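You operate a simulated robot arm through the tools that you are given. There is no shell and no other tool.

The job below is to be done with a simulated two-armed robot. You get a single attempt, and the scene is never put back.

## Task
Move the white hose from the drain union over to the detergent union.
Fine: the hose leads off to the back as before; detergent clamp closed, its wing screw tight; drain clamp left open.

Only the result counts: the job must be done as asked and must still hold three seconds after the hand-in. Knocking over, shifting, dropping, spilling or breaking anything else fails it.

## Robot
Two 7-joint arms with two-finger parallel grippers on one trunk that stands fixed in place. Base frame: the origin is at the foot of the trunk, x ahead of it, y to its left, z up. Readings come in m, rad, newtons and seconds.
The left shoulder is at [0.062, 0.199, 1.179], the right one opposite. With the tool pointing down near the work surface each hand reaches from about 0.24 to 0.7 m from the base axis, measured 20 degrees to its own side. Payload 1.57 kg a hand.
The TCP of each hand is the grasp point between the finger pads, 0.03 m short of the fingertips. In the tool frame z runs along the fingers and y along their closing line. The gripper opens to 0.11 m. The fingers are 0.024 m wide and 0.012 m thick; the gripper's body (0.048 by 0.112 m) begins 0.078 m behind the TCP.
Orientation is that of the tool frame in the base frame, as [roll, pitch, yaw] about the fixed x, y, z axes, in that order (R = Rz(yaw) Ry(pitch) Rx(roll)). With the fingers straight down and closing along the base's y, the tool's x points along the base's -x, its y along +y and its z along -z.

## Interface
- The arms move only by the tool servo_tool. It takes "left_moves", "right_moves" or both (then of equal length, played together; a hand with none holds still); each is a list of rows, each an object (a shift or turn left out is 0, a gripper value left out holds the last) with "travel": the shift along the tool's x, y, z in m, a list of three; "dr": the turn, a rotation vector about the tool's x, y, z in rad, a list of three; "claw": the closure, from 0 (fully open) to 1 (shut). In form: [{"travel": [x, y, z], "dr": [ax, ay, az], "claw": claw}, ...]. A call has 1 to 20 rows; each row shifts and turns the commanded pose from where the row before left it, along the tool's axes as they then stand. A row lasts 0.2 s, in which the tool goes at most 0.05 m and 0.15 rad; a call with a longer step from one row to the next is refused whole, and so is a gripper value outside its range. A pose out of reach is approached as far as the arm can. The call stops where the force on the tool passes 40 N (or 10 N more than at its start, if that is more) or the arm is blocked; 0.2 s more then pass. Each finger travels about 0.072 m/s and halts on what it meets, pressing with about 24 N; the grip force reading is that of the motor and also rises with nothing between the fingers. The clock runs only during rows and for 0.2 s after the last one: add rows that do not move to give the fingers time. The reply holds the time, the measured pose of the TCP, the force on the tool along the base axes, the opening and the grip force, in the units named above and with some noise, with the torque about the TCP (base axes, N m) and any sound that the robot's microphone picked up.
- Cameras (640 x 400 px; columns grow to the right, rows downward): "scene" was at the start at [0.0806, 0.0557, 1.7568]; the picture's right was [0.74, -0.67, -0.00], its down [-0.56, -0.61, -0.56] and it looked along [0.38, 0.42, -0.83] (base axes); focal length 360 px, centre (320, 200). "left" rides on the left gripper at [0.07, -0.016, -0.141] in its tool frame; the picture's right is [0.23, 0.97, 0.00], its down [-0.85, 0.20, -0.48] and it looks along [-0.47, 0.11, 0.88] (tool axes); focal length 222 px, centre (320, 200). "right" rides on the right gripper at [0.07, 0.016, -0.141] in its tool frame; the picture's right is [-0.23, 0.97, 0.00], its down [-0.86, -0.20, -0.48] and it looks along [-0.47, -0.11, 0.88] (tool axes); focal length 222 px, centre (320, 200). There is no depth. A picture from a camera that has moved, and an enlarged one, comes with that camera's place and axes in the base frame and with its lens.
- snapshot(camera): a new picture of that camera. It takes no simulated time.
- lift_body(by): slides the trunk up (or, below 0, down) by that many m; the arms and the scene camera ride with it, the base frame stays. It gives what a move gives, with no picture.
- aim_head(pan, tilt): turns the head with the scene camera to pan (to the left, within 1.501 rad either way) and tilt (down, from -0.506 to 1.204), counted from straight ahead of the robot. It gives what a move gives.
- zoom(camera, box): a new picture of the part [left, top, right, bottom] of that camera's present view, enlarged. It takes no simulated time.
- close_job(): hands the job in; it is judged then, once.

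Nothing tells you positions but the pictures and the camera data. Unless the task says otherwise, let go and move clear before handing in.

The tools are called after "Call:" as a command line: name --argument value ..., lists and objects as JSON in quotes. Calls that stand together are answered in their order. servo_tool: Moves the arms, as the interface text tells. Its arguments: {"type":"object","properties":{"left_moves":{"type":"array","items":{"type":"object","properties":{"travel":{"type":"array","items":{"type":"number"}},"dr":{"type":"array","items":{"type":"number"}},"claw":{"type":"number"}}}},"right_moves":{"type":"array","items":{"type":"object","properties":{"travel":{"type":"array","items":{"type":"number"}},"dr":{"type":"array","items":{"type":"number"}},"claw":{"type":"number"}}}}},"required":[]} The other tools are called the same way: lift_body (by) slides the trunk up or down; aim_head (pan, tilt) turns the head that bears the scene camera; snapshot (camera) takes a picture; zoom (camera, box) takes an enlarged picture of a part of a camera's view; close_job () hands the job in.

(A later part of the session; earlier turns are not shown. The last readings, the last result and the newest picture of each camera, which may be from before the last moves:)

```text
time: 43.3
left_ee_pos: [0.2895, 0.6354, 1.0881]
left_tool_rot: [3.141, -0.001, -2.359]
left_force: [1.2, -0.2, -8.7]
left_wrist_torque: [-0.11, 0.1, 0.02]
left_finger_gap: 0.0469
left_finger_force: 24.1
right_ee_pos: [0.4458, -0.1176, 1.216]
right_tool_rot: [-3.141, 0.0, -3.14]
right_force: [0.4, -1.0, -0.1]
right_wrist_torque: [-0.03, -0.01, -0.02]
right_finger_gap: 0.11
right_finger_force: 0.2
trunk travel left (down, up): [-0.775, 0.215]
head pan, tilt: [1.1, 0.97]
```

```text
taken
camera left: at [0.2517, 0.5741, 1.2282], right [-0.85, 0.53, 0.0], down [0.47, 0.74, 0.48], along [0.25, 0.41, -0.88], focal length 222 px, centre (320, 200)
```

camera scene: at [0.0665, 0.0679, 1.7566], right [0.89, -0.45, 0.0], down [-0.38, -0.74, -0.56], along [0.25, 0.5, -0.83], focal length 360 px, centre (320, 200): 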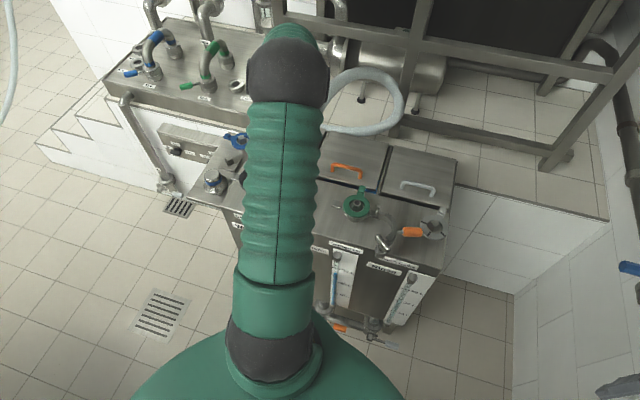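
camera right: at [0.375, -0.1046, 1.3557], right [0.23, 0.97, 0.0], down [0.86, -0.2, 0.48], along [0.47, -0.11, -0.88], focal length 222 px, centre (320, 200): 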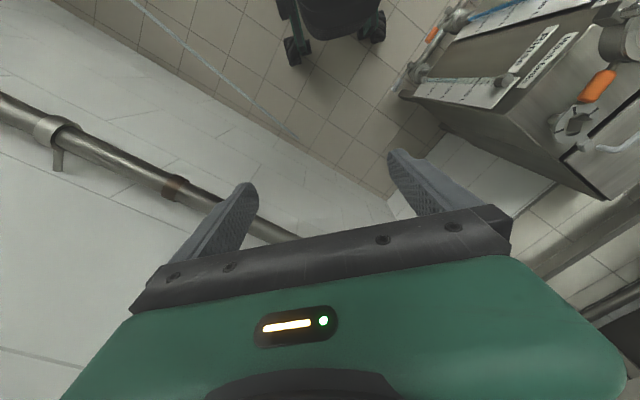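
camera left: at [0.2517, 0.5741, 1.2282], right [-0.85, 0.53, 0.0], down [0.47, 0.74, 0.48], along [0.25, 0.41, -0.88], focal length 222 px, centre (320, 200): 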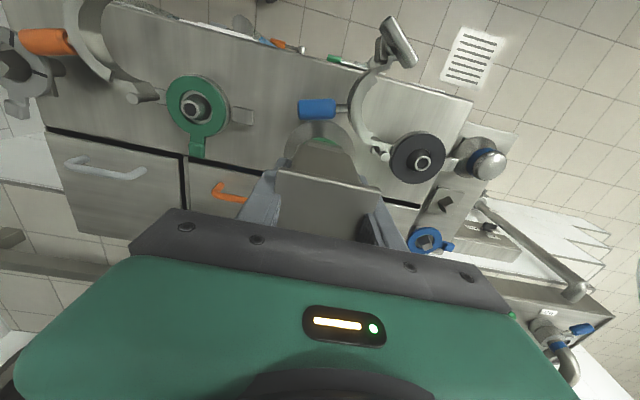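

The drain union is now bare and clamp-free, and the hose is following nicely. I'll carry on for the remaining 0.17 m.

Call:
servo_tool --left_moves '[{"travel": [0, -0.02, 0]}, {"travel": [0, -0.02, 0]}, {"travel": [0, -0.02, 0]}, {"travel": [0, -0.02, 0]}, {"travel": [0, -0.02, 0]}, {"travel": [0, -0.02, 0]}, {"travel": [0, -0.02, 0]}, {"travel": [0, -0.02, 0]}, {"travel": [-0.0005, -0.01, 0]}, {"travel": [0, 0, 0]}, {"travel": [0, 0, 0]}]'

Call:
snapshot --camera "scene"

Call:
zoom --camera "left" --box '[200, 80, 440, 230]'

```text
time: 45.7
left_ee_pos: [0.4104, 0.5168, 1.0869]
left_tool_rot: [-3.141, -0.002, -2.357]
left_force: [0.4, 0.8, -9.5]
left_wrist_torque: [-0.1, 0.09, 0.0]
left_finger_gap: 0.0466
left_finger_force: 24.1
right_ee_pos: [0.4445, -0.1171, 1.2159]
right_tool_rot: [-3.14, 0.0, -3.14]
right_force: [0.1, -0.3, -0.5]
right_wrist_torque: [0.01, -0.03, -0.04]
right_finger_gap: 0.1099
right_finger_force: 0.0
trunk travel left (down, up): [-0.775, 0.215]
head pan, tilt: [1.1, 0.97]
```

```text
taken
camera scene: at [0.0665, 0.068, 1.7566], right [0.89, -0.45, 0.0], down [-0.38, -0.74, -0.56], along [0.25, 0.5, -0.83], focal length 360 px, centre (320, 200)
```

scene: 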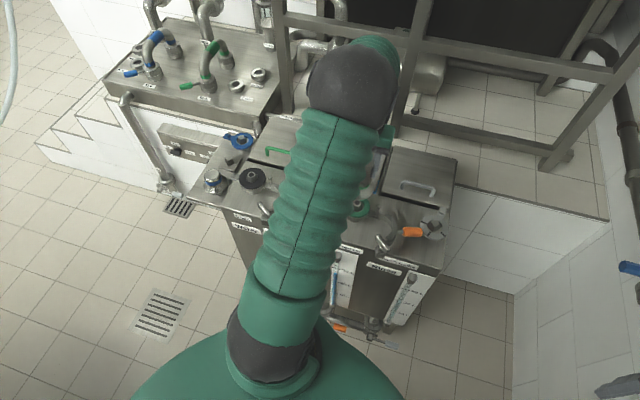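

```text
2.67 times, centred on (320, 155) of left
camera zoom: at [0.3714, 0.4557, 1.2271], right [-0.85, 0.53, 0.0], down [0.47, 0.75, 0.48], along [0.25, 0.4, -0.88], focal length 592 px, centre (320, 320)
```

zoom: 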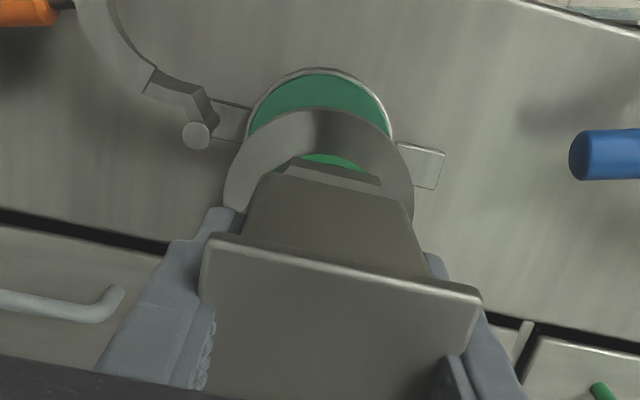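

The elbow hangs over the green gasket. I'll drop 10 mm to match the height of my earlier drain view and compare the pin positions before lowering.

Call:
servo_tool --left_moves '[{"travel": [0, 0, 0.01]}, {"travel": [0, 0, 0]}]'

Call:
zoom --camera "left" --box '[240, 80, 420, 220]'

```text
time: 46.3
left_ee_pos: [0.4094, 0.5168, 1.0766]
left_tool_rot: [-3.141, -0.002, -2.357]
left_force: [0.2, 0.0, -10.1]
left_wrist_torque: [-0.11, 0.11, -0.04]
left_finger_gap: 0.0468
left_finger_force: 24.0
right_ee_pos: [0.4448, -0.1163, 1.2153]
right_tool_rot: [-3.14, 0.0, 3.142]
right_force: [0.5, -0.4, 0.2]
right_wrist_torque: [-0.05, -0.03, 0.01]
right_finger_gap: 0.11
right_finger_force: 0.0
trunk travel left (down, up): [-0.775, 0.215]
head pan, tilt: [1.1, 0.97]
```

```text
2.86 times, centred on (330, 150) of left
camera zoom: at [0.3713, 0.4557, 1.2176], right [-0.85, 0.53, 0.0], down [0.47, 0.75, 0.48], along [0.25, 0.4, -0.88], focal length 635 px, centre (291, 343)
```

zoom: 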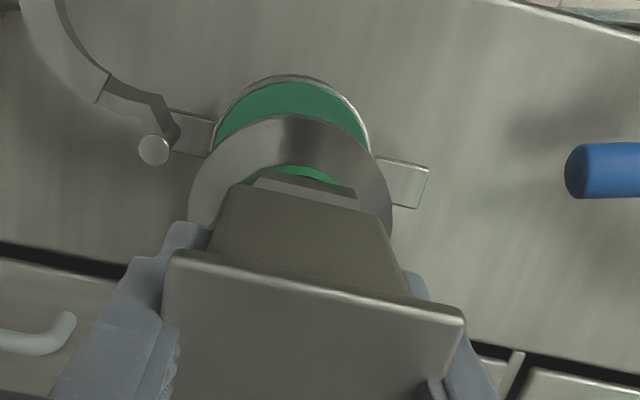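

Everything matches to within about 1 mm. I'll apply a 0.6 mm correction and lower the elbow to just above the nozzle.

Call:
servo_tool --left_moves '[{"travel": [-0.0006, -0.0006, 0.01]}, {"travel": [0, 0, 0.01]}, {"travel": [0, 0, 0.01]}, {"travel": [0, 0, 0.01]}, {"travel": [0, 0, 0.0]}]'

Call:
zoom --camera "left" --box '[240, 80, 420, 220]'

```text
time: 47.5
left_ee_pos: [0.4102, 0.5168, 1.0371]
left_tool_rot: [3.141, -0.002, -2.357]
left_force: [0.2, 1.4, -8.1]
left_wrist_torque: [-0.11, 0.11, -0.02]
left_finger_gap: 0.0467
left_finger_force: 23.9
right_ee_pos: [0.445, -0.1168, 1.2163]
right_tool_rot: [-3.14, -0.001, -3.141]
right_force: [0.7, 0.1, 0.4]
right_wrist_torque: [0.0, -0.01, 0.02]
right_finger_gap: 0.1099
right_finger_force: 0.1
trunk travel left (down, up): [-0.775, 0.215]
head pan, tilt: [1.1, 0.97]
```

```text
2.86 times, centred on (330, 150) of left
camera zoom: at [0.3725, 0.4555, 1.1774], right [-0.85, 0.53, 0.0], down [0.47, 0.75, 0.48], along [0.25, 0.41, -0.88], focal length 635 px, centre (291, 343)
```

zoom: 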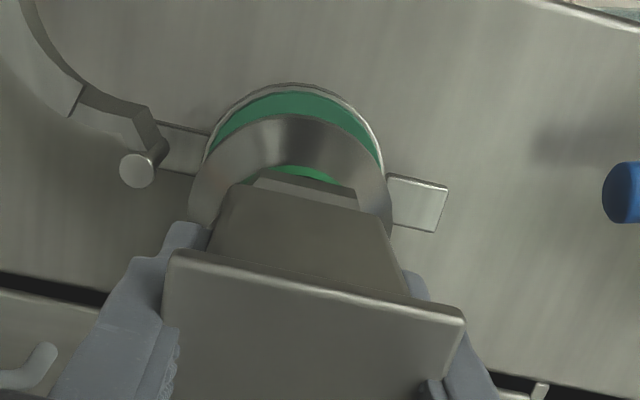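

Call:
servo_tool --left_moves '[{"travel": [0, 0, 0.006]}, {"travel": [0, 0, 0.006]}, {"travel": [0, 0, 0.005]}, {"travel": [0, 0, 0.0]}]'

Call:
zoom --camera "left" --box '[240, 80, 420, 220]'

```text
time: 48.5
left_ee_pos: [0.41, 0.5165, 1.0195]
left_tool_rot: [-3.141, -0.001, -2.356]
left_force: [-0.4, 0.7, -9.4]
left_wrist_torque: [-0.1, 0.06, -0.01]
left_finger_gap: 0.0469
left_finger_force: 23.7
right_ee_pos: [0.4441, -0.1178, 1.2162]
right_tool_rot: [-3.14, 0.0, 3.141]
right_force: [-0.2, 0.1, -0.2]
right_wrist_torque: [-0.02, -0.03, 0.05]
right_finger_gap: 0.1101
right_finger_force: 0.1
trunk travel left (down, up): [-0.775, 0.215]
head pan, tilt: [1.1, 0.97]
```

```text
2.86 times, centred on (330, 150) of left
camera zoom: at [0.3712, 0.455, 1.1606], right [-0.85, 0.53, 0.0], down [0.47, 0.75, 0.48], along [0.25, 0.4, -0.88], focal length 635 px, centre (291, 343)
```

zoom: 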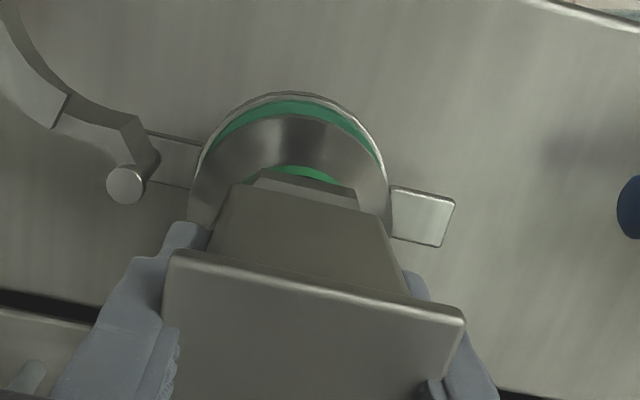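

Call:
servo_tool --left_moves '[{"travel": [0, 0, 0.005]}, {"travel": [0, 0, 0.004]}, {"travel": [0, 0, 0.003]}, {"travel": [0, 0, 0.0]}]'

Call:
zoom --camera "left" --box '[240, 80, 420, 220]'

```text
time: 49.5
left_ee_pos: [0.4106, 0.5154, 1.0078]
left_tool_rot: [-3.141, -0.002, -2.358]
left_force: [-0.8, 0.4, -8.1]
left_wrist_torque: [-0.11, 0.09, 0.0]
left_finger_gap: 0.047
left_finger_force: 23.6
right_ee_pos: [0.4442, -0.1155, 1.2161]
right_tool_rot: [-3.14, -0.001, 3.142]
right_force: [-0.5, -0.1, -0.3]
right_wrist_torque: [0.0, 0.04, 0.01]
right_finger_gap: 0.11
right_finger_force: 0.1
trunk travel left (down, up): [-0.775, 0.215]
head pan, tilt: [1.1, 0.97]
```

```text
2.86 times, centred on (330, 150) of left
camera zoom: at [0.3719, 0.4545, 1.1488], right [-0.85, 0.53, 0.0], down [0.47, 0.75, 0.48], along [0.25, 0.4, -0.88], focal length 635 px, centre (291, 343)
```

zoom: 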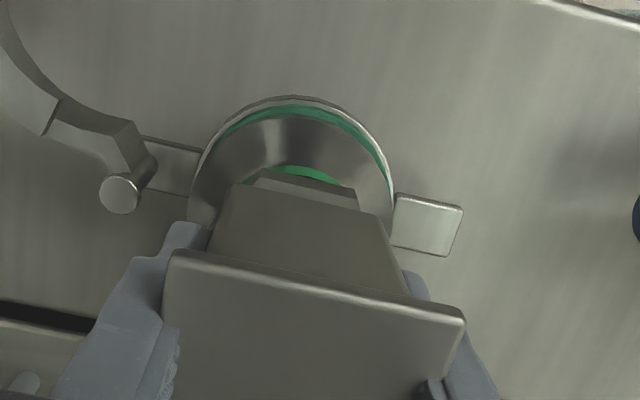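

Call:
servo_tool --left_moves '[{"travel": [0, 0, 0.002]}, {"travel": [0, 0, 0.002]}, {"travel": [0, 0, 0.0]}]'

Call:
zoom --camera "left" --box '[240, 80, 420, 220]'

```text
time: 50.3
left_ee_pos: [0.4109, 0.5154, 1.0053]
left_tool_rot: [3.141, 0.003, -2.357]
left_force: [0.9, 0.4, 6.5]
left_wrist_torque: [-0.03, 0.16, -0.02]
left_finger_gap: 0.0469
left_finger_force: 24.3
right_ee_pos: [0.443, -0.119, 1.2169]
right_tool_rot: [3.141, 0.0, -3.141]
right_force: [0.5, 0.2, 0.4]
right_wrist_torque: [-0.01, 0.04, 0.01]
right_finger_gap: 0.11
right_finger_force: 0.0
trunk travel left (down, up): [-0.775, 0.215]
head pan, tilt: [1.1, 0.97]
```

```text
2.86 times, centred on (330, 150) of left
camera zoom: at [0.3711, 0.4542, 1.1466], right [-0.85, 0.53, 0.0], down [0.46, 0.74, 0.48], along [0.26, 0.41, -0.88], focal length 635 px, centre (291, 343)
```

zoom: 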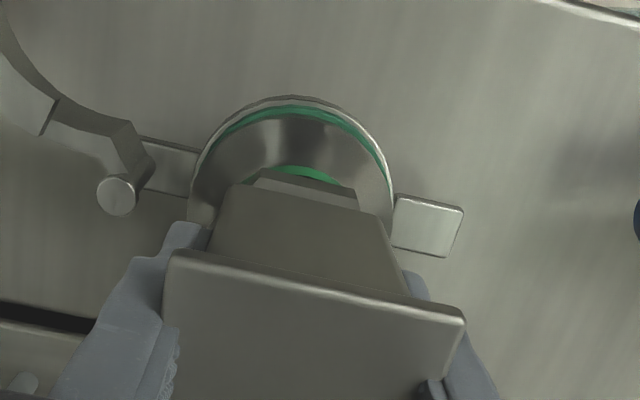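

Contact: the vertical force swung from -8 to +6.5 N at the same height as on the drain union, so the elbow is seated. I'll open the fingers slightly and check that it stays put.

Call:
servo_tool --left_moves '[{"travel": [0, 0, -0.001], "claw": 0.52}, {"claw": 0.45}, {"claw": 0.3}, {"claw": 0.3}]'

Call:
zoom --camera "left" --box '[240, 80, 420, 220]'

```text
time: 51.3
left_ee_pos: [0.4095, 0.5157, 1.0058]
left_tool_rot: [-3.141, -0.001, -2.358]
left_force: [0.1, 0.5, -0.4]
left_wrist_torque: [-0.02, 0.02, -0.03]
left_finger_gap: 0.0771
left_finger_force: 0.0
right_ee_pos: [0.4442, -0.1186, 1.2156]
right_tool_rot: [-3.141, -0.001, -3.141]
right_force: [1.5, 0.5, 0.1]
right_wrist_torque: [-0.02, 0.0, -0.05]
right_finger_gap: 0.1102
right_finger_force: 0.2
trunk travel left (down, up): [-0.775, 0.215]
head pan, tilt: [1.1, 0.97]
```

```text
2.86 times, centred on (330, 150) of left
camera zoom: at [0.3714, 0.4543, 1.1464], right [-0.85, 0.53, 0.0], down [0.47, 0.74, 0.48], along [0.25, 0.41, -0.88], focal length 635 px, centre (291, 343)
```

zoom: 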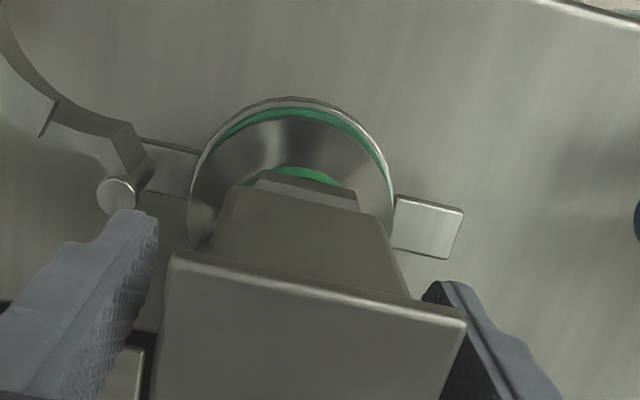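

The elbow stands by itself. I'll open fully, rise clear and inspect the seating.

Call:
servo_tool --left_moves '[{"claw": 0.1}, {"claw": 0.0}, {"claw": 0.0}, {"travel": [0, 0, -0.03]}, {"travel": [0, 0, -0.04]}, {"travel": [0, 0, -0.04]}, {"travel": [0, 0, -0.04]}, {"travel": [0.03, 0, 0]}, {"travel": [0.04, 0, 0]}]'

Call:
snapshot --camera "left"

Call:
zoom --camera "left" --box '[220, 80, 420, 220]'

Call:
snapshot --camera "scene"

```text
time: 53.3
left_ee_pos: [0.3576, 0.4636, 1.1566]
left_tool_rot: [3.141, 0.0, -2.36]
left_force: [-0.5, -0.3, 0.0]
left_wrist_torque: [0.04, 0.01, -0.03]
left_finger_gap: 0.1101
left_finger_force: 0.1
right_ee_pos: [0.4429, -0.1202, 1.2163]
right_tool_rot: [-3.14, 0.003, -3.141]
right_force: [-0.9, 0.6, 0.4]
right_wrist_torque: [0.04, 0.03, 0.0]
right_finger_gap: 0.1102
right_finger_force: 0.1
trunk travel left (down, up): [-0.775, 0.215]
head pan, tilt: [1.1, 0.97]
```

```text
taken
camera left: at [0.3182, 0.4027, 1.2969], right [-0.85, 0.53, 0.0], down [0.47, 0.74, 0.48], along [0.26, 0.41, -0.88], focal length 222 px, centre (320, 200)
```

left: 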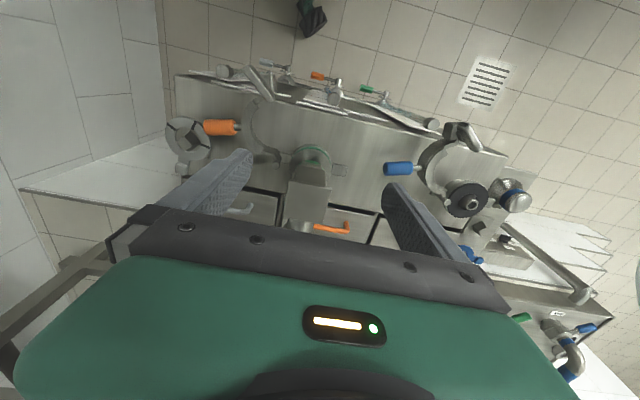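

```text
2.86 times, centred on (320, 150) of left
camera zoom: at [0.3182, 0.4027, 1.2969], right [-0.85, 0.53, 0.0], down [0.47, 0.74, 0.48], along [0.26, 0.41, -0.88], focal length 635 px, centre (320, 343)
```

zoom: 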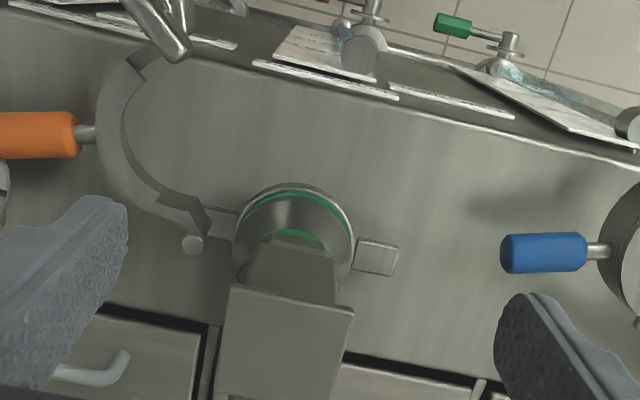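

```text
taken
camera scene: at [0.0617, 0.0626, 1.7571], right [0.89, -0.45, 0.0], down [-0.37, -0.74, -0.57], along [0.26, 0.5, -0.82], focal length 360 px, centre (320, 200)
```

scene: 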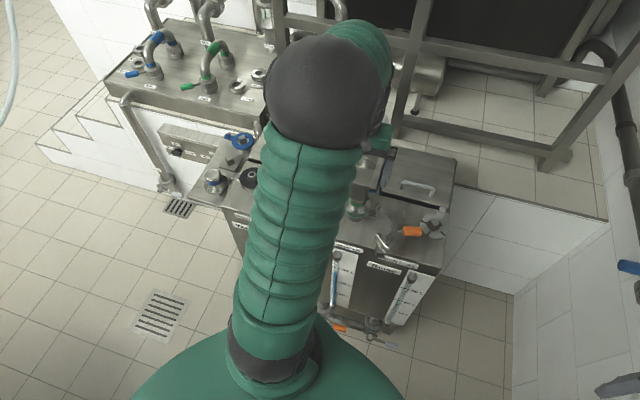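

The elbow is seated on the detergent union with the hose leading to the back. Now I'll close its clamp by pushing the orange handle clockwise from its rear side. First I'll move above the spot behind the handle with the fingers shut.

Call:
servo_tool --left_moves '[{"travel": [0, -0.038, 0], "claw": 0.4}, {"travel": [0, -0.038, 0], "claw": 0.8}, {"travel": [0, -0.038, 0], "claw": 1.0}, {"travel": [-0.02, -0.0365, 0], "claw": 1.0}, {"travel": [-0.03, 0, 0]}, {"travel": [-0.0296, 0, 0]}, {"travel": [0, 0, 0.04]}, {"travel": [0, 0, 0.04]}, {"travel": [0, 0, 0]}]'

Call:
snapshot --camera "left"

Call:
zoom --camera "left" --box '[220, 50, 440, 210]'

```text
time: 55.3
left_ee_pos: [0.5221, 0.4161, 1.0745]
left_tool_rot: [3.141, 0.0, -2.358]
left_force: [-0.5, -0.4, 0.8]
left_wrist_torque: [0.02, -0.03, -0.03]
left_finger_gap: 0.0
left_finger_force: 21.2
right_ee_pos: [0.4437, -0.1179, 1.2163]
right_tool_rot: [-3.141, 0.002, 3.141]
right_force: [-1.5, -0.1, 0.4]
right_wrist_torque: [-0.01, 0.0, 0.01]
right_finger_gap: 0.1097
right_finger_force: 0.0
trunk travel left (down, up): [-0.775, 0.215]
head pan, tilt: [1.1, 0.97]
```

```text
taken
camera left: at [0.483, 0.3541, 1.2158], right [-0.85, 0.53, 0.0], down [0.46, 0.74, 0.48], along [0.25, 0.41, -0.88], focal length 222 px, centre (320, 200)
```

left: 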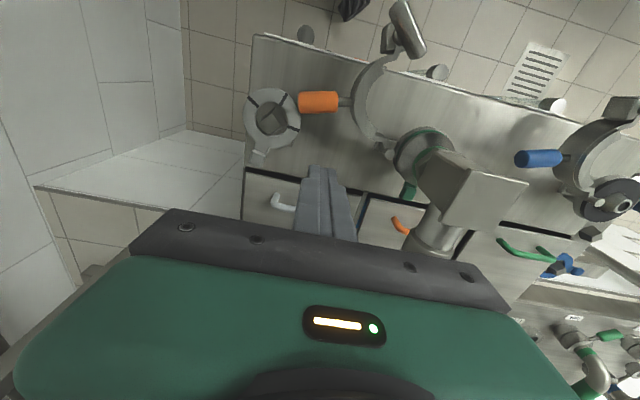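

```text
2.50 times, centred on (330, 130) of left
camera zoom: at [0.483, 0.3541, 1.2158], right [-0.85, 0.53, 0.0], down [0.46, 0.74, 0.48], along [0.25, 0.41, -0.88], focal length 555 px, centre (295, 375)
```

zoom: 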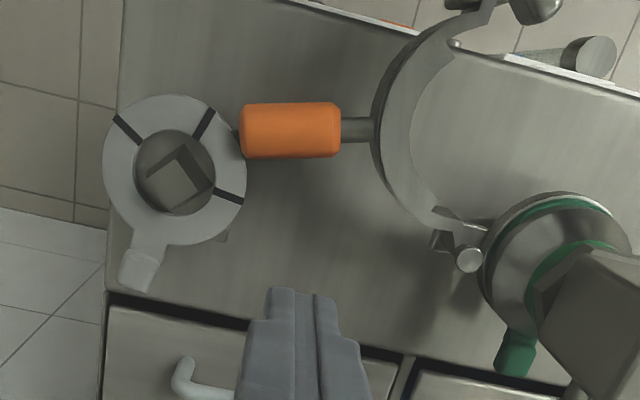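

The spot behind the handle is clear of both the grey ring and the lids. I'll descend to handle height.

Call:
servo_tool --left_moves '[{"travel": [0, 0, 0.04]}, {"travel": [0, 0, 0.04]}, {"travel": [0, 0, 0.04]}, {"travel": [0, 0, 0.033]}, {"travel": [0, 0, 0]}]'

Call:
zoom --camera "left" --box '[180, 20, 460, 220]'

```text
time: 56.5
left_ee_pos: [0.5246, 0.4166, 0.9218]
left_tool_rot: [-3.141, -0.001, -2.357]
left_force: [-0.4, -0.2, 0.4]
left_wrist_torque: [0.0, 0.0, -0.02]
left_finger_gap: 0.0
left_finger_force: 21.3
right_ee_pos: [0.4437, -0.1173, 1.2169]
right_tool_rot: [-3.141, 0.001, 3.141]
right_force: [-0.4, 0.5, 0.0]
right_wrist_torque: [-0.02, 0.0, -0.01]
right_finger_gap: 0.11
right_finger_force: 0.0
trunk travel left (down, up): [-0.775, 0.215]
head pan, tilt: [1.1, 0.97]
```

```text
2.00 times, centred on (320, 120) of left
camera zoom: at [0.4848, 0.3559, 1.0623], right [-0.85, 0.53, 0.0], down [0.47, 0.74, 0.48], along [0.25, 0.41, -0.88], focal length 444 px, centre (320, 360)
```

zoom: 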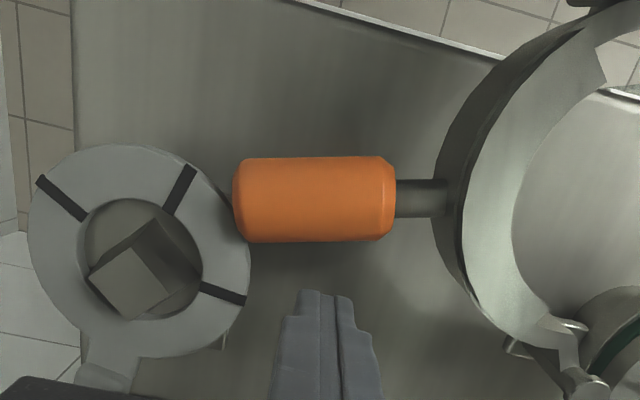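

Call:
servo_tool --left_moves '[{"travel": [0.0097, -0.0023, 0]}, {"travel": [0.0097, -0.0024, 0]}, {"travel": [0.0164, 0.0033, 0]}, {"travel": [0.0155, 0.0061, 0]}, {"travel": [0, 0, 0]}]'

Call:
zoom --camera "left" --box '[180, 20, 460, 220]'

```text
time: 57.7
left_ee_pos: [0.4831, 0.3833, 0.9236]
left_tool_rot: [3.139, 0.0, -2.357]
left_force: [-0.8, 1.2, 0.8]
left_wrist_torque: [0.03, 0.02, -0.07]
left_finger_gap: 0.0
left_finger_force: 21.6
right_ee_pos: [0.4436, -0.1178, 1.2172]
right_tool_rot: [-3.14, -0.001, -3.141]
right_force: [-0.5, 0.7, 1.3]
right_wrist_torque: [-0.02, 0.0, -0.02]
right_finger_gap: 0.1098
right_finger_force: 0.0
trunk travel left (down, up): [-0.775, 0.215]
head pan, tilt: [1.1, 0.97]
```

```text
2.00 times, centred on (320, 120) of left
camera zoom: at [0.4442, 0.323, 1.0633], right [-0.85, 0.53, 0.0], down [0.47, 0.74, 0.48], along [0.25, 0.41, -0.88], focal length 444 px, centre (320, 360)
```

zoom: 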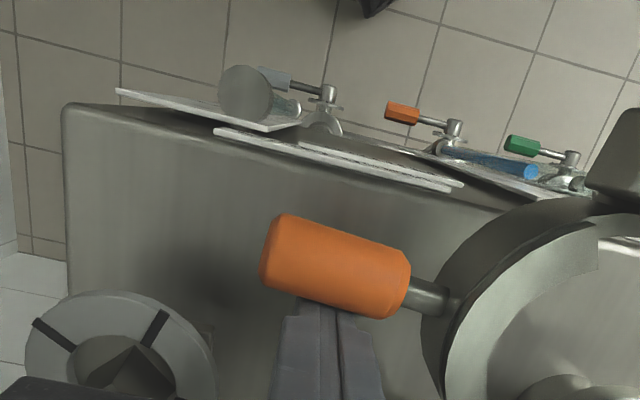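

The clamp is swinging closed under light force. I'll continue along the arc.

Call:
servo_tool --left_moves '[{"travel": [0.0142, 0.0086, 0]}, {"travel": [0.0126, 0.0111, 0]}, {"travel": [0.0104, 0.013, 0]}, {"travel": [0.008, 0.0146, 0]}, {"travel": [0, 0, 0]}]'

Call:
snapshot --camera "left"

```text
time: 58.9
left_ee_pos: [0.4167, 0.3835, 0.923]
left_tool_rot: [-3.142, -0.002, -2.359]
left_force: [-0.4, 0.0, -0.2]
left_wrist_torque: [0.03, 0.05, -0.01]
left_finger_gap: 0.0
left_finger_force: 21.0
right_ee_pos: [0.4443, -0.1185, 1.2156]
right_tool_rot: [3.14, 0.0, -3.141]
right_force: [0.2, 0.3, 0.1]
right_wrist_torque: [-0.02, -0.02, -0.03]
right_finger_gap: 0.11
right_finger_force: 0.0
trunk travel left (down, up): [-0.775, 0.215]
head pan, tilt: [1.1, 0.97]
```

```text
taken
camera left: at [0.378, 0.3224, 1.0638], right [-0.85, 0.53, 0.0], down [0.47, 0.74, 0.48], along [0.25, 0.41, -0.88], focal length 222 px, centre (320, 200)
```

left: 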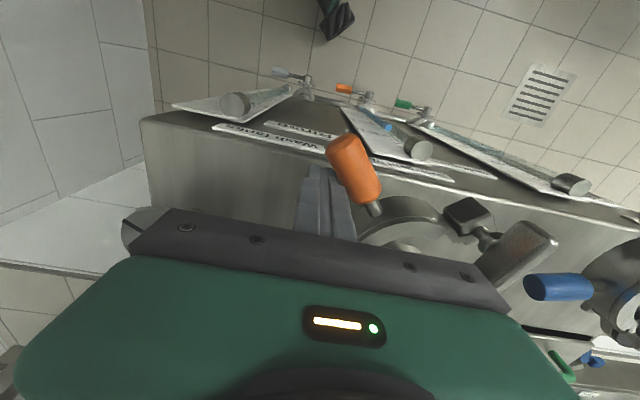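

Call:
servo_tool --left_moves '[{"travel": [0.0053, 0.0158, 0]}, {"travel": [0.0025, 0.0165, 0]}, {"travel": [-0.0004, 0.0167, 0]}, {"travel": [0, 0, 0]}]'

Call:
snapshot --camera "left"

```text
time: 59.9
left_ee_pos: [0.3774, 0.4134, 0.9222]
left_tool_rot: [-3.141, -0.003, -2.358]
left_force: [0.0, -0.8, 0.1]
left_wrist_torque: [0.01, -0.03, 0.0]
left_finger_gap: 0.0
left_finger_force: 21.6
right_ee_pos: [0.4439, -0.1179, 1.2162]
right_tool_rot: [3.14, 0.001, 3.141]
right_force: [0.4, -0.4, -0.7]
right_wrist_torque: [-0.01, 0.03, 0.01]
right_finger_gap: 0.1099
right_finger_force: 0.0
trunk travel left (down, up): [-0.775, 0.215]
head pan, tilt: [1.1, 0.97]
```

```text
taken
camera left: at [0.3388, 0.3519, 1.0634], right [-0.85, 0.53, 0.0], down [0.47, 0.74, 0.48], along [0.25, 0.41, -0.88], focal length 222 px, centre (320, 200)
```

left: 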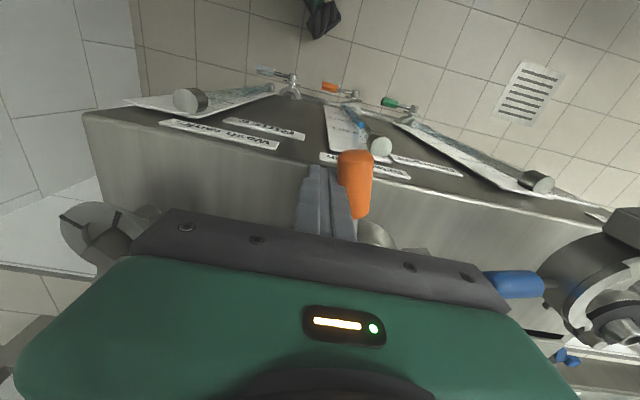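

Call:
servo_tool --left_moves '[{"travel": [-0.0033, 0.0164, 0]}, {"travel": [-0.0018, 0.0055, 0]}, {"travel": [0, 0, 0]}]'

Call:
snapshot --camera "left"

```text
time: 60.7
left_ee_pos: [0.3651, 0.4341, 0.9214]
left_tool_rot: [3.141, -0.001, -2.358]
left_force: [0.0, 0.4, 0.8]
left_wrist_torque: [0.01, 0.01, -0.01]
left_finger_gap: 0.0001
left_finger_force: 21.6
right_ee_pos: [0.4443, -0.1177, 1.2163]
right_tool_rot: [3.141, 0.001, -3.141]
right_force: [-0.7, -0.5, -0.1]
right_wrist_torque: [0.02, -0.01, 0.0]
right_finger_gap: 0.11
right_finger_force: 0.1
trunk travel left (down, up): [-0.775, 0.215]
head pan, tilt: [1.1, 0.97]
```

```text
taken
camera left: at [0.327, 0.3724, 1.0627], right [-0.85, 0.53, 0.0], down [0.47, 0.74, 0.48], along [0.25, 0.41, -0.88], focal length 222 px, centre (320, 200)
```

left: 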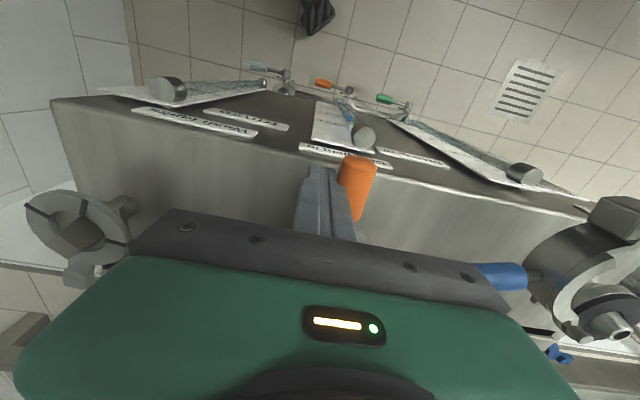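

Call:
servo_tool --left_moves '[{"travel": [-0.0014, 0.0038, 0]}, {"travel": [-0.0015, 0.0038, 0]}, {"travel": [0, 0, 0]}]'

Call:
snapshot --camera "left"

```text
time: 61.5
left_ee_pos: [0.3636, 0.4371, 0.9206]
left_tool_rot: [3.139, -0.002, -2.359]
left_force: [6.0, -12.7, -7.2]
left_wrist_torque: [-0.18, -0.14, 0.08]
left_finger_gap: 0.0
left_finger_force: 21.1
right_ee_pos: [0.445, -0.1203, 1.2139]
right_tool_rot: [3.141, 0.0, 3.141]
right_force: [-0.8, -0.6, 0.2]
right_wrist_torque: [-0.03, 0.0, 0.02]
right_finger_gap: 0.1099
right_finger_force: 0.1
trunk travel left (down, up): [-0.775, 0.215]
head pan, tilt: [1.1, 0.97]
```

```text
taken
camera left: at [0.3257, 0.3761, 1.063], right [-0.85, 0.53, 0.0], down [0.47, 0.74, 0.48], along [0.25, 0.4, -0.88], focal length 222 px, centre (320, 200)
```

left: 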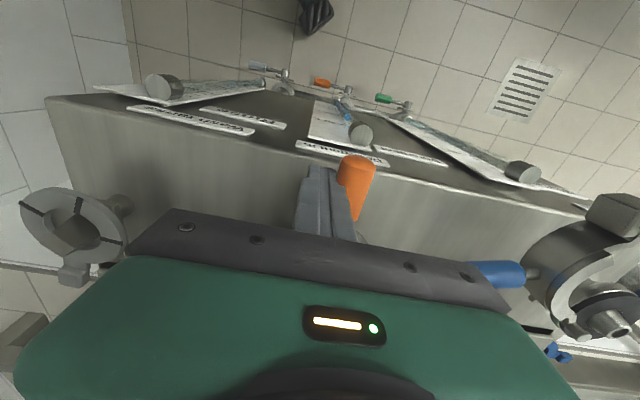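

The resistance jumped to about 14 N at the expected closed position. I'll back off, rise and inspect the clamp.

Call:
servo_tool --left_moves '[{"travel": [0.001, -0.012, 0]}, {"travel": [0.0, -0.008, 0]}, {"travel": [0, 0, -0.04]}, {"travel": [0, 0, -0.05]}, {"travel": [0, 0, -0.05]}, {"travel": [0, 0.03, -0.05], "claw": 0.6}, {"travel": [0, 0.03, -0.03], "claw": 0.6}, {"travel": [0, 0.03, 0], "claw": 0.6}, {"travel": [0, 0.02, 0], "claw": 0.6}]'

Call:
snapshot --camera "left"

Call:
zoom --camera "left" --box '[200, 60, 420, 210]'

```text
refused: row 6 steps farther than a row can; nothing moved
```

```text
taken
camera left: at [0.3257, 0.3761, 1.063], right [-0.85, 0.53, 0.0], down [0.47, 0.74, 0.48], along [0.25, 0.4, -0.88], focal length 222 px, centre (320, 200)
```

left: 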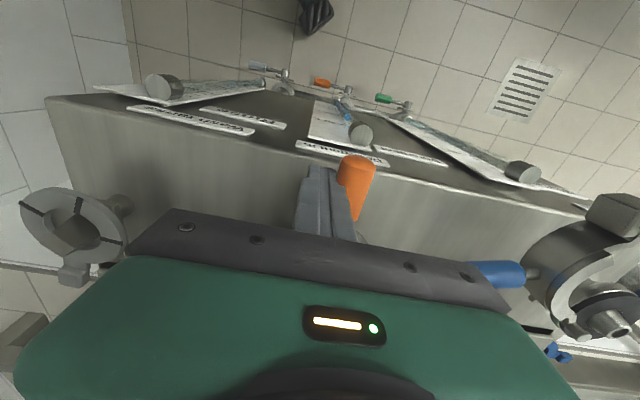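

```text
2.67 times, centred on (310, 135) of left
camera zoom: at [0.3257, 0.3761, 1.063], right [-0.85, 0.53, 0.0], down [0.47, 0.74, 0.48], along [0.25, 0.4, -0.88], focal length 592 px, centre (347, 373)
```

zoom: 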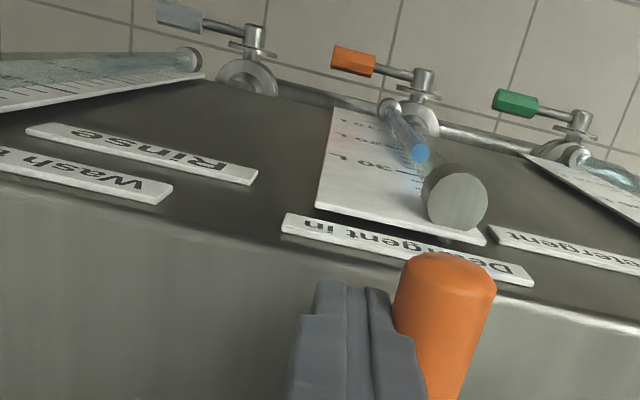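

That call was refused because one step was too long, so nothing moved. I'll repeat it with shorter steps.

Call:
servo_tool --left_moves '[{"travel": [0.001, -0.012, 0]}, {"travel": [0.0, -0.008, 0]}, {"travel": [0, 0, -0.04]}, {"travel": [0, 0, -0.05]}, {"travel": [0, 0, -0.05]}, {"travel": [0, 0.02, -0.04], "claw": 0.6}, {"travel": [0, 0.03, -0.03], "claw": 0.6}, {"travel": [0, 0.03, 0], "claw": 0.6}, {"travel": [0, 0.02, 0], "claw": 0.6}]'

Call:
snapshot --camera "left"

Call:
zoom --camera "left" --box '[200, 80, 420, 220]'

```text
time: 63.5
left_ee_pos: [0.3042, 0.4972, 1.1329]
left_tool_rot: [-3.141, -0.001, -2.36]
left_force: [0.4, 0.4, -0.7]
left_wrist_torque: [0.01, -0.02, 0.0]
left_finger_gap: 0.0441
left_finger_force: 0.2
right_ee_pos: [0.4449, -0.1158, 1.2165]
right_tool_rot: [-3.139, 0.0, -3.141]
right_force: [-0.3, 0.1, 0.2]
right_wrist_torque: [0.0, 0.04, -0.01]
right_finger_gap: 0.1097
right_finger_force: 0.0
trunk travel left (down, up): [-0.775, 0.215]
head pan, tilt: [1.1, 0.97]
```

```text
taken
camera left: at [0.2665, 0.4363, 1.2737], right [-0.85, 0.53, 0.0], down [0.47, 0.74, 0.48], along [0.25, 0.4, -0.88], focal length 222 px, centre (320, 200)
```

left: 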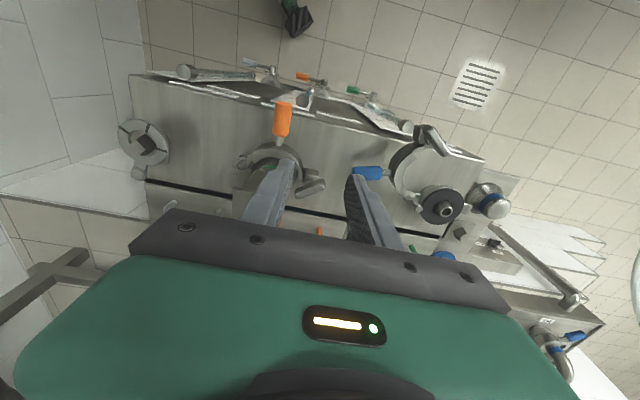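

```text
2.86 times, centred on (310, 150) of left
camera zoom: at [0.2665, 0.4363, 1.2737], right [-0.85, 0.53, 0.0], down [0.47, 0.74, 0.48], along [0.25, 0.4, -0.88], focal length 635 px, centre (349, 343)
```

zoom: 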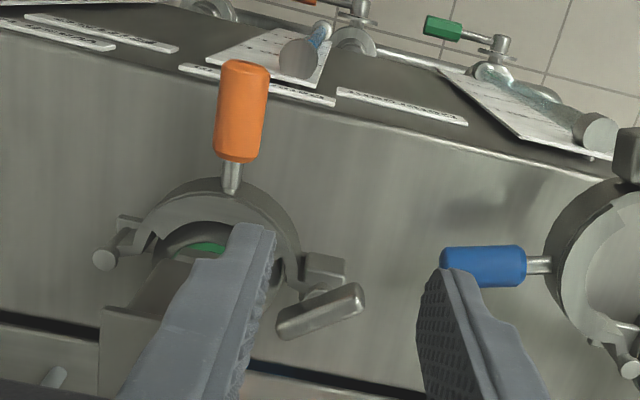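

The clamp is closed and looks just like the drain one did. Its T-bar is at about (0.361, 0.558), pointing about -6°, so it is in the loose position. I'll check the hose's run from the scene camera before turning the hand over it.

Call:
snapshot --camera "scene"

Call:
zoom --camera "scene" --box '[280, 60, 460, 240]'

```text
taken
camera scene: at [0.065, 0.0668, 1.7568], right [0.89, -0.45, 0.0], down [-0.38, -0.74, -0.56], along [0.25, 0.5, -0.83], focal length 360 px, centre (320, 200)
```

scene: 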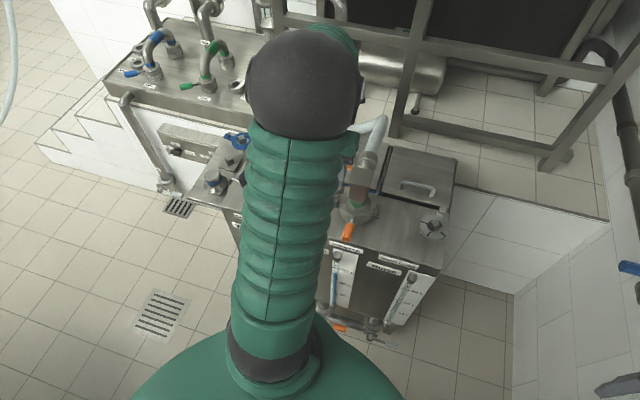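

```text
2.22 times, centred on (370, 150) of scene
camera zoom: at [0.065, 0.0668, 1.7568], right [0.89, -0.45, 0.0], down [-0.38, -0.74, -0.56], along [0.25, 0.5, -0.83], focal length 800 px, centre (209, 311)
```

zoom: 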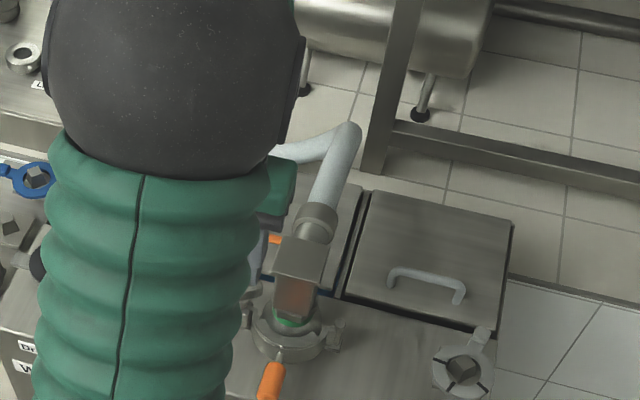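

The hose leads off to the back and then curves left to its Return pipe, as before. I'll move above the detergent wing bar and turn the hand counter-clockwise to about -6° yaw so that I can tighten clockwise.

Call:
servo_tool --left_moves '[{"travel": [-0.042, 0.0015, 0], "claw": 0.69}, {"travel": [-0.0415, 0.0015, 0]}, {"dr": [0, 0, -0.141]}, {"dr": [0, 0, -0.141]}, {"dr": [0, 0, -0.141]}, {"dr": [0, 0, -0.141]}, {"dr": [0, 0, -0.141]}, {"dr": [0, 0, -0.141]}, {"dr": [0, 0, -0.141]}, {"dr": [0, 0, -0.141]}, {"dr": [0, 0, -0.141]}, {"dr": [0, 0, -0.141]}, {"dr": [0, 0, -0.141]}, {"dr": [0, 0, -0.141]}, {"dr": [0, 0, -0.141]}, {"dr": [0, 0, -0.141]}, {"dr": [0, 0, -0.141]}, {"dr": [0, 0, -0.141]}, {"dr": [0, 0, 0]}]'

Call:
snapshot --camera "left"

Call:
zoom --camera "left" --box '[240, 80, 420, 210]'

```text
time: 67.5
left_ee_pos: [0.3624, 0.558, 1.1333]
left_tool_rot: [-3.141, 0.0, -0.099]
left_force: [-0.1, -0.2, 0.7]
left_wrist_torque: [0.01, 0.01, 0.0]
left_finger_gap: 0.0339
left_finger_force: 0.0
right_ee_pos: [0.4442, -0.118, 1.2164]
right_tool_rot: [-3.14, -0.002, -3.14]
right_force: [-0.6, 0.3, 0.4]
right_wrist_torque: [-0.01, 0.02, -0.02]
right_finger_gap: 0.1101
right_finger_force: 0.0
trunk travel left (down, up): [-0.775, 0.215]
head pan, tilt: [1.1, 0.97]
```

```text
taken
camera left: at [0.433, 0.5666, 1.2737], right [0.13, -0.99, 0.0], down [-0.87, -0.11, 0.48], along [-0.47, -0.06, -0.88], focal length 222 px, centre (320, 200)
```

left: 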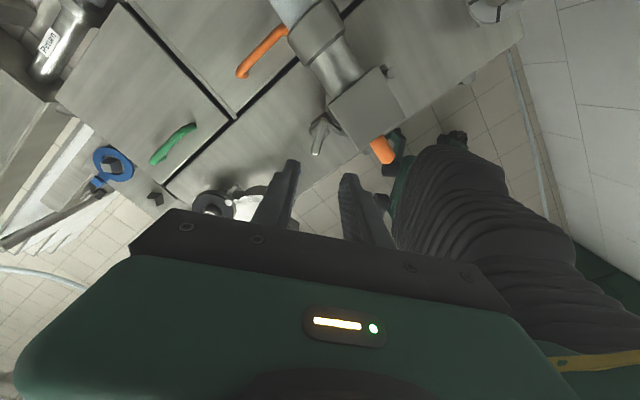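

```text
3.08 times, centred on (330, 145) of left
camera zoom: at [0.433, 0.5666, 1.2737], right [0.13, -0.99, 0.0], down [-0.87, -0.11, 0.48], along [-0.47, -0.06, -0.88], focal length 684 px, centre (289, 369)
```

zoom: 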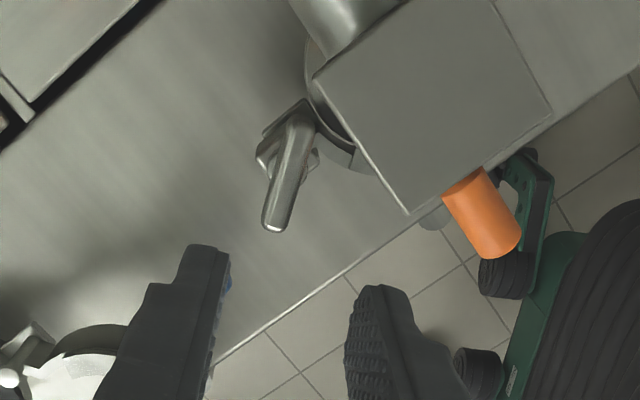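

The bar lies exactly between and in line with the fingers. I'll descend to grip height and check.

Call:
servo_tool --left_moves '[{"travel": [-0.0005, -0.0013, 0.04]}, {"travel": [0, 0, 0.04]}, {"travel": [0, 0, 0.04]}, {"travel": [0, 0, 0.03]}, {"travel": [0, 0, 0]}]'

Call:
zoom --camera "left" --box '[240, 110, 400, 220]'

```text
time: 68.7
left_ee_pos: [0.3635, 0.5609, 0.9836]
left_tool_rot: [-3.14, -0.001, -0.102]
left_force: [0.2, 0.2, 1.1]
left_wrist_torque: [0.01, 0.01, 0.0]
left_finger_gap: 0.0341
left_finger_force: 0.1
right_ee_pos: [0.4449, -0.1203, 1.2156]
right_tool_rot: [3.141, 0.001, -3.141]
right_force: [0.5, -0.3, 0.3]
right_wrist_torque: [-0.02, -0.02, 0.01]
right_finger_gap: 0.1101
right_finger_force: 0.1
trunk travel left (down, up): [-0.775, 0.215]
head pan, tilt: [1.1, 0.97]
```

```text
3.64 times, centred on (320, 165) of left
camera zoom: at [0.4336, 0.5691, 1.1231], right [0.13, -0.99, 0.0], down [-0.87, -0.11, 0.48], along [-0.47, -0.06, -0.88], focal length 808 px, centre (320, 327)
```

zoom: 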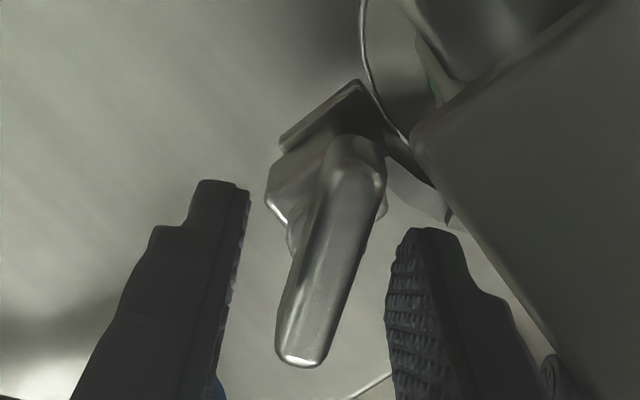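

Call:
servo_tool --left_moves '[{"travel": [0, 0.0012, 0.006]}, {"travel": [0, 0, 0.005]}, {"claw": 0.85}, {"claw": 0.95}, {"claw": 0.95}, {"claw": 0.95}]'

Call:
zoom --camera "left" --box '[240, 110, 400, 220]'

```text
time: 70.1
left_ee_pos: [0.3631, 0.5587, 0.9708]
left_tool_rot: [3.141, 0.0, -0.102]
left_force: [-0.3, -4.3, -3.4]
left_wrist_torque: [-0.13, -0.37, -0.01]
left_finger_gap: 0.0148
left_finger_force: 30.5
right_ee_pos: [0.4437, -0.1176, 1.2143]
right_tool_rot: [-3.141, 0.0, 3.141]
right_force: [0.5, 0.2, -0.4]
right_wrist_torque: [-0.02, 0.02, 0.0]
right_finger_gap: 0.1098
right_finger_force: 0.0
trunk travel left (down, up): [-0.775, 0.215]
head pan, tilt: [1.1, 0.97]
```

```text
3.64 times, centred on (320, 165) of left
camera zoom: at [0.4334, 0.5672, 1.1123], right [0.13, -0.99, 0.0], down [-0.87, -0.11, 0.48], along [-0.48, -0.06, -0.88], focal length 808 px, centre (320, 327)
```

zoom: 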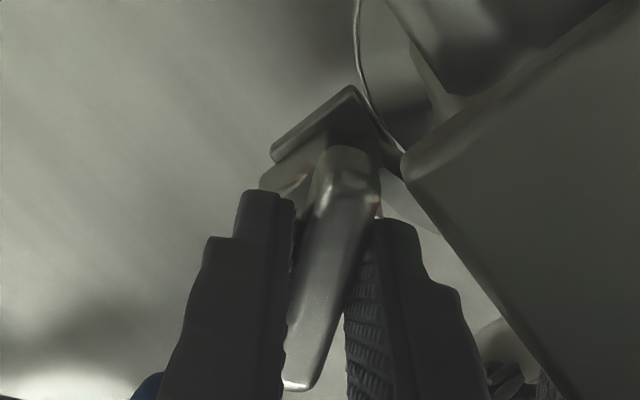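

I'm gripping the bar. Now I'll turn it clockwise to tighten, in stages.

Call:
servo_tool --left_moves '[{"dr": [0, 0, 0.12]}, {"dr": [0, 0, 0.14]}, {"dr": [0, 0, 0.14]}, {"dr": [0, 0, 0.14]}, {"dr": [0, 0, 0.14]}]'

Call:
zoom --camera "left" --box '[240, 110, 400, 220]'

```text
time: 71.3
left_ee_pos: [0.3624, 0.5574, 0.9718]
left_tool_rot: [-3.14, 0.0, -0.783]
left_force: [-0.1, 0.3, 0.2]
left_wrist_torque: [-0.04, -0.11, 0.0]
left_finger_gap: 0.0147
left_finger_force: 30.6
right_ee_pos: [0.4438, -0.1169, 1.2159]
right_tool_rot: [-3.14, 0.002, 3.141]
right_force: [0.1, -0.6, -0.4]
right_wrist_torque: [0.02, 0.0, 0.0]
right_finger_gap: 0.11
right_finger_force: 0.0
trunk travel left (down, up): [-0.775, 0.215]
head pan, tilt: [1.1, 0.97]
```

```text
3.64 times, centred on (320, 165) of left
camera zoom: at [0.4227, 0.5199, 1.1125], right [-0.53, -0.85, 0.0], down [-0.75, 0.46, 0.48], along [-0.41, 0.25, -0.88], focal length 808 px, centre (320, 327)
```

zoom: 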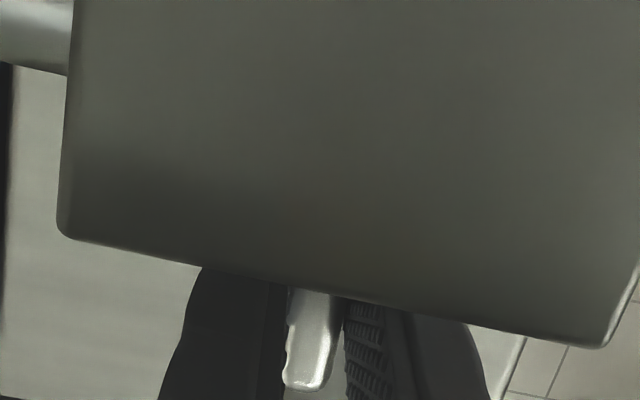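

Call:
servo_tool --left_moves '[{"dr": [0, 0, 0.14]}, {"dr": [0, 0, 0.14]}, {"dr": [0, 0, 0.14]}, {"dr": [0, 0, 0.14]}, {"dr": [0, 0, 0.14]}, {"dr": [0, 0, 0.14]}, {"dr": [0, 0, 0.14]}, {"dr": [0, 0, 0.14]}]'

Call:
zoom --camera "left" --box '[240, 110, 400, 220]'

```text
time: 73.1
left_ee_pos: [0.3614, 0.5579, 0.9724]
left_tool_rot: [3.141, -0.001, -1.903]
left_force: [-2.6, -0.2, -6.8]
left_wrist_torque: [0.2, 0.07, 0.0]
left_finger_gap: 0.0144
left_finger_force: 30.8
right_ee_pos: [0.4439, -0.1157, 1.2163]
right_tool_rot: [-3.141, -0.001, 3.142]
right_force: [0.6, 0.7, 0.1]
right_wrist_torque: [0.03, 0.0, 0.01]
right_finger_gap: 0.1101
right_finger_force: 0.0
trunk travel left (down, up): [-0.775, 0.215]
head pan, tilt: [1.1, 0.97]
```

```text
3.64 times, centred on (320, 165) of left
camera zoom: at [0.3543, 0.4869, 1.1126], right [-0.99, 0.1, 0.0], down [0.09, 0.87, 0.48], along [0.05, 0.47, -0.88], focal length 808 px, centre (320, 327)
```

zoom: 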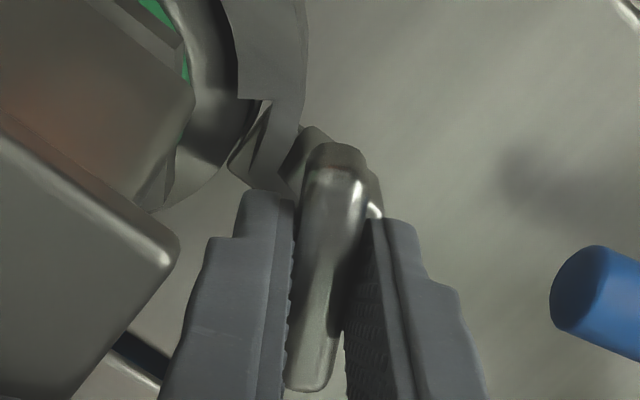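

Call:
servo_tool --left_moves '[{"dr": [0, 0, 0.14]}, {"dr": [0, 0, 0.14]}, {"dr": [0, 0, 0.14]}, {"dr": [0, 0, 0.1]}]'

Call:
zoom --camera "left" --box '[240, 110, 400, 220]'

```text
time: 74.1
left_ee_pos: [0.3621, 0.5594, 0.9722]
left_tool_rot: [3.14, -0.002, -2.426]
left_force: [-4.0, 0.5, -5.7]
left_wrist_torque: [-0.55, 0.72, -0.01]
left_finger_gap: 0.0148
left_finger_force: 30.8
right_ee_pos: [0.4436, -0.1176, 1.2157]
right_tool_rot: [-3.14, -0.001, -3.141]
right_force: [0.3, -0.3, -0.4]
right_wrist_torque: [0.0, 0.03, 0.04]
right_finger_gap: 0.1098
right_finger_force: 0.1
trunk travel left (down, up): [-0.775, 0.215]
head pan, tilt: [1.1, 0.97]
```

```text
3.64 times, centred on (320, 165) of left
camera zoom: at [0.3196, 0.5002, 1.1127], right [-0.81, 0.58, 0.0], down [0.51, 0.71, 0.48], along [0.28, 0.39, -0.88], focal length 808 px, centre (320, 327)
```

zoom: 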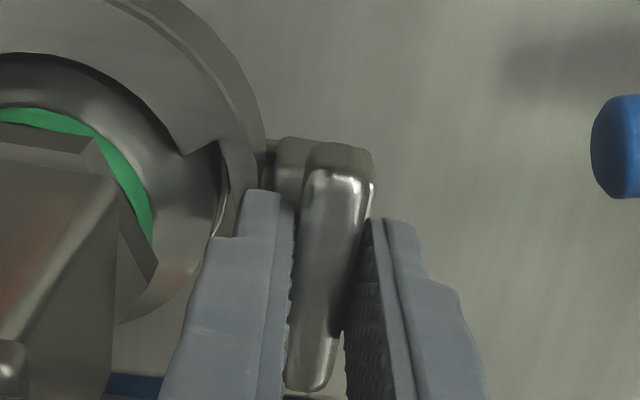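

Call:
servo_tool --left_moves '[{"dr": [0, 0, 0.08]}, {"dr": [0, 0, 0.08]}, {"dr": [0, 0, 0.06]}]'

Call:
zoom --camera "left" --box '[240, 110, 400, 220]'

```text
time: 74.9
left_ee_pos: [0.3619, 0.5597, 0.9716]
left_tool_rot: [3.141, 0.0, -2.642]
left_force: [-2.7, 2.1, -2.5]
left_wrist_torque: [-0.32, 0.68, 0.03]
left_finger_gap: 0.0146
left_finger_force: 30.4
right_ee_pos: [0.4442, -0.1172, 1.2165]
right_tool_rot: [-3.14, 0.0, -3.141]
right_force: [-0.6, 0.4, -0.3]
right_wrist_torque: [0.01, -0.04, -0.02]
right_finger_gap: 0.1103
right_finger_force: 0.0
trunk travel left (down, up): [-0.775, 0.215]
head pan, tilt: [1.1, 0.97]
```

```text
3.64 times, centred on (320, 165) of left
camera zoom: at [0.3078, 0.5105, 1.1125], right [-0.67, 0.75, 0.0], down [0.66, 0.58, 0.48], along [0.36, 0.32, -0.88], focal length 808 px, centre (320, 327)
```

zoom: 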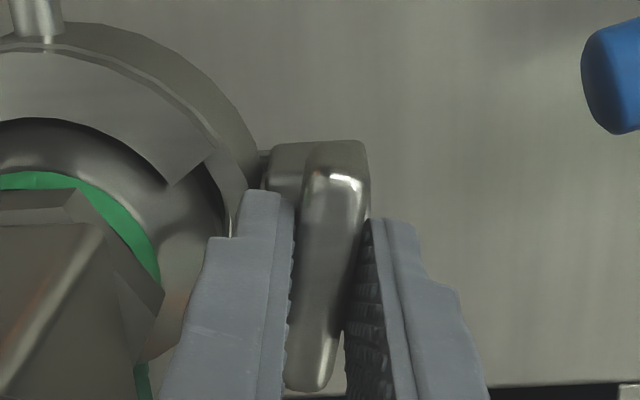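

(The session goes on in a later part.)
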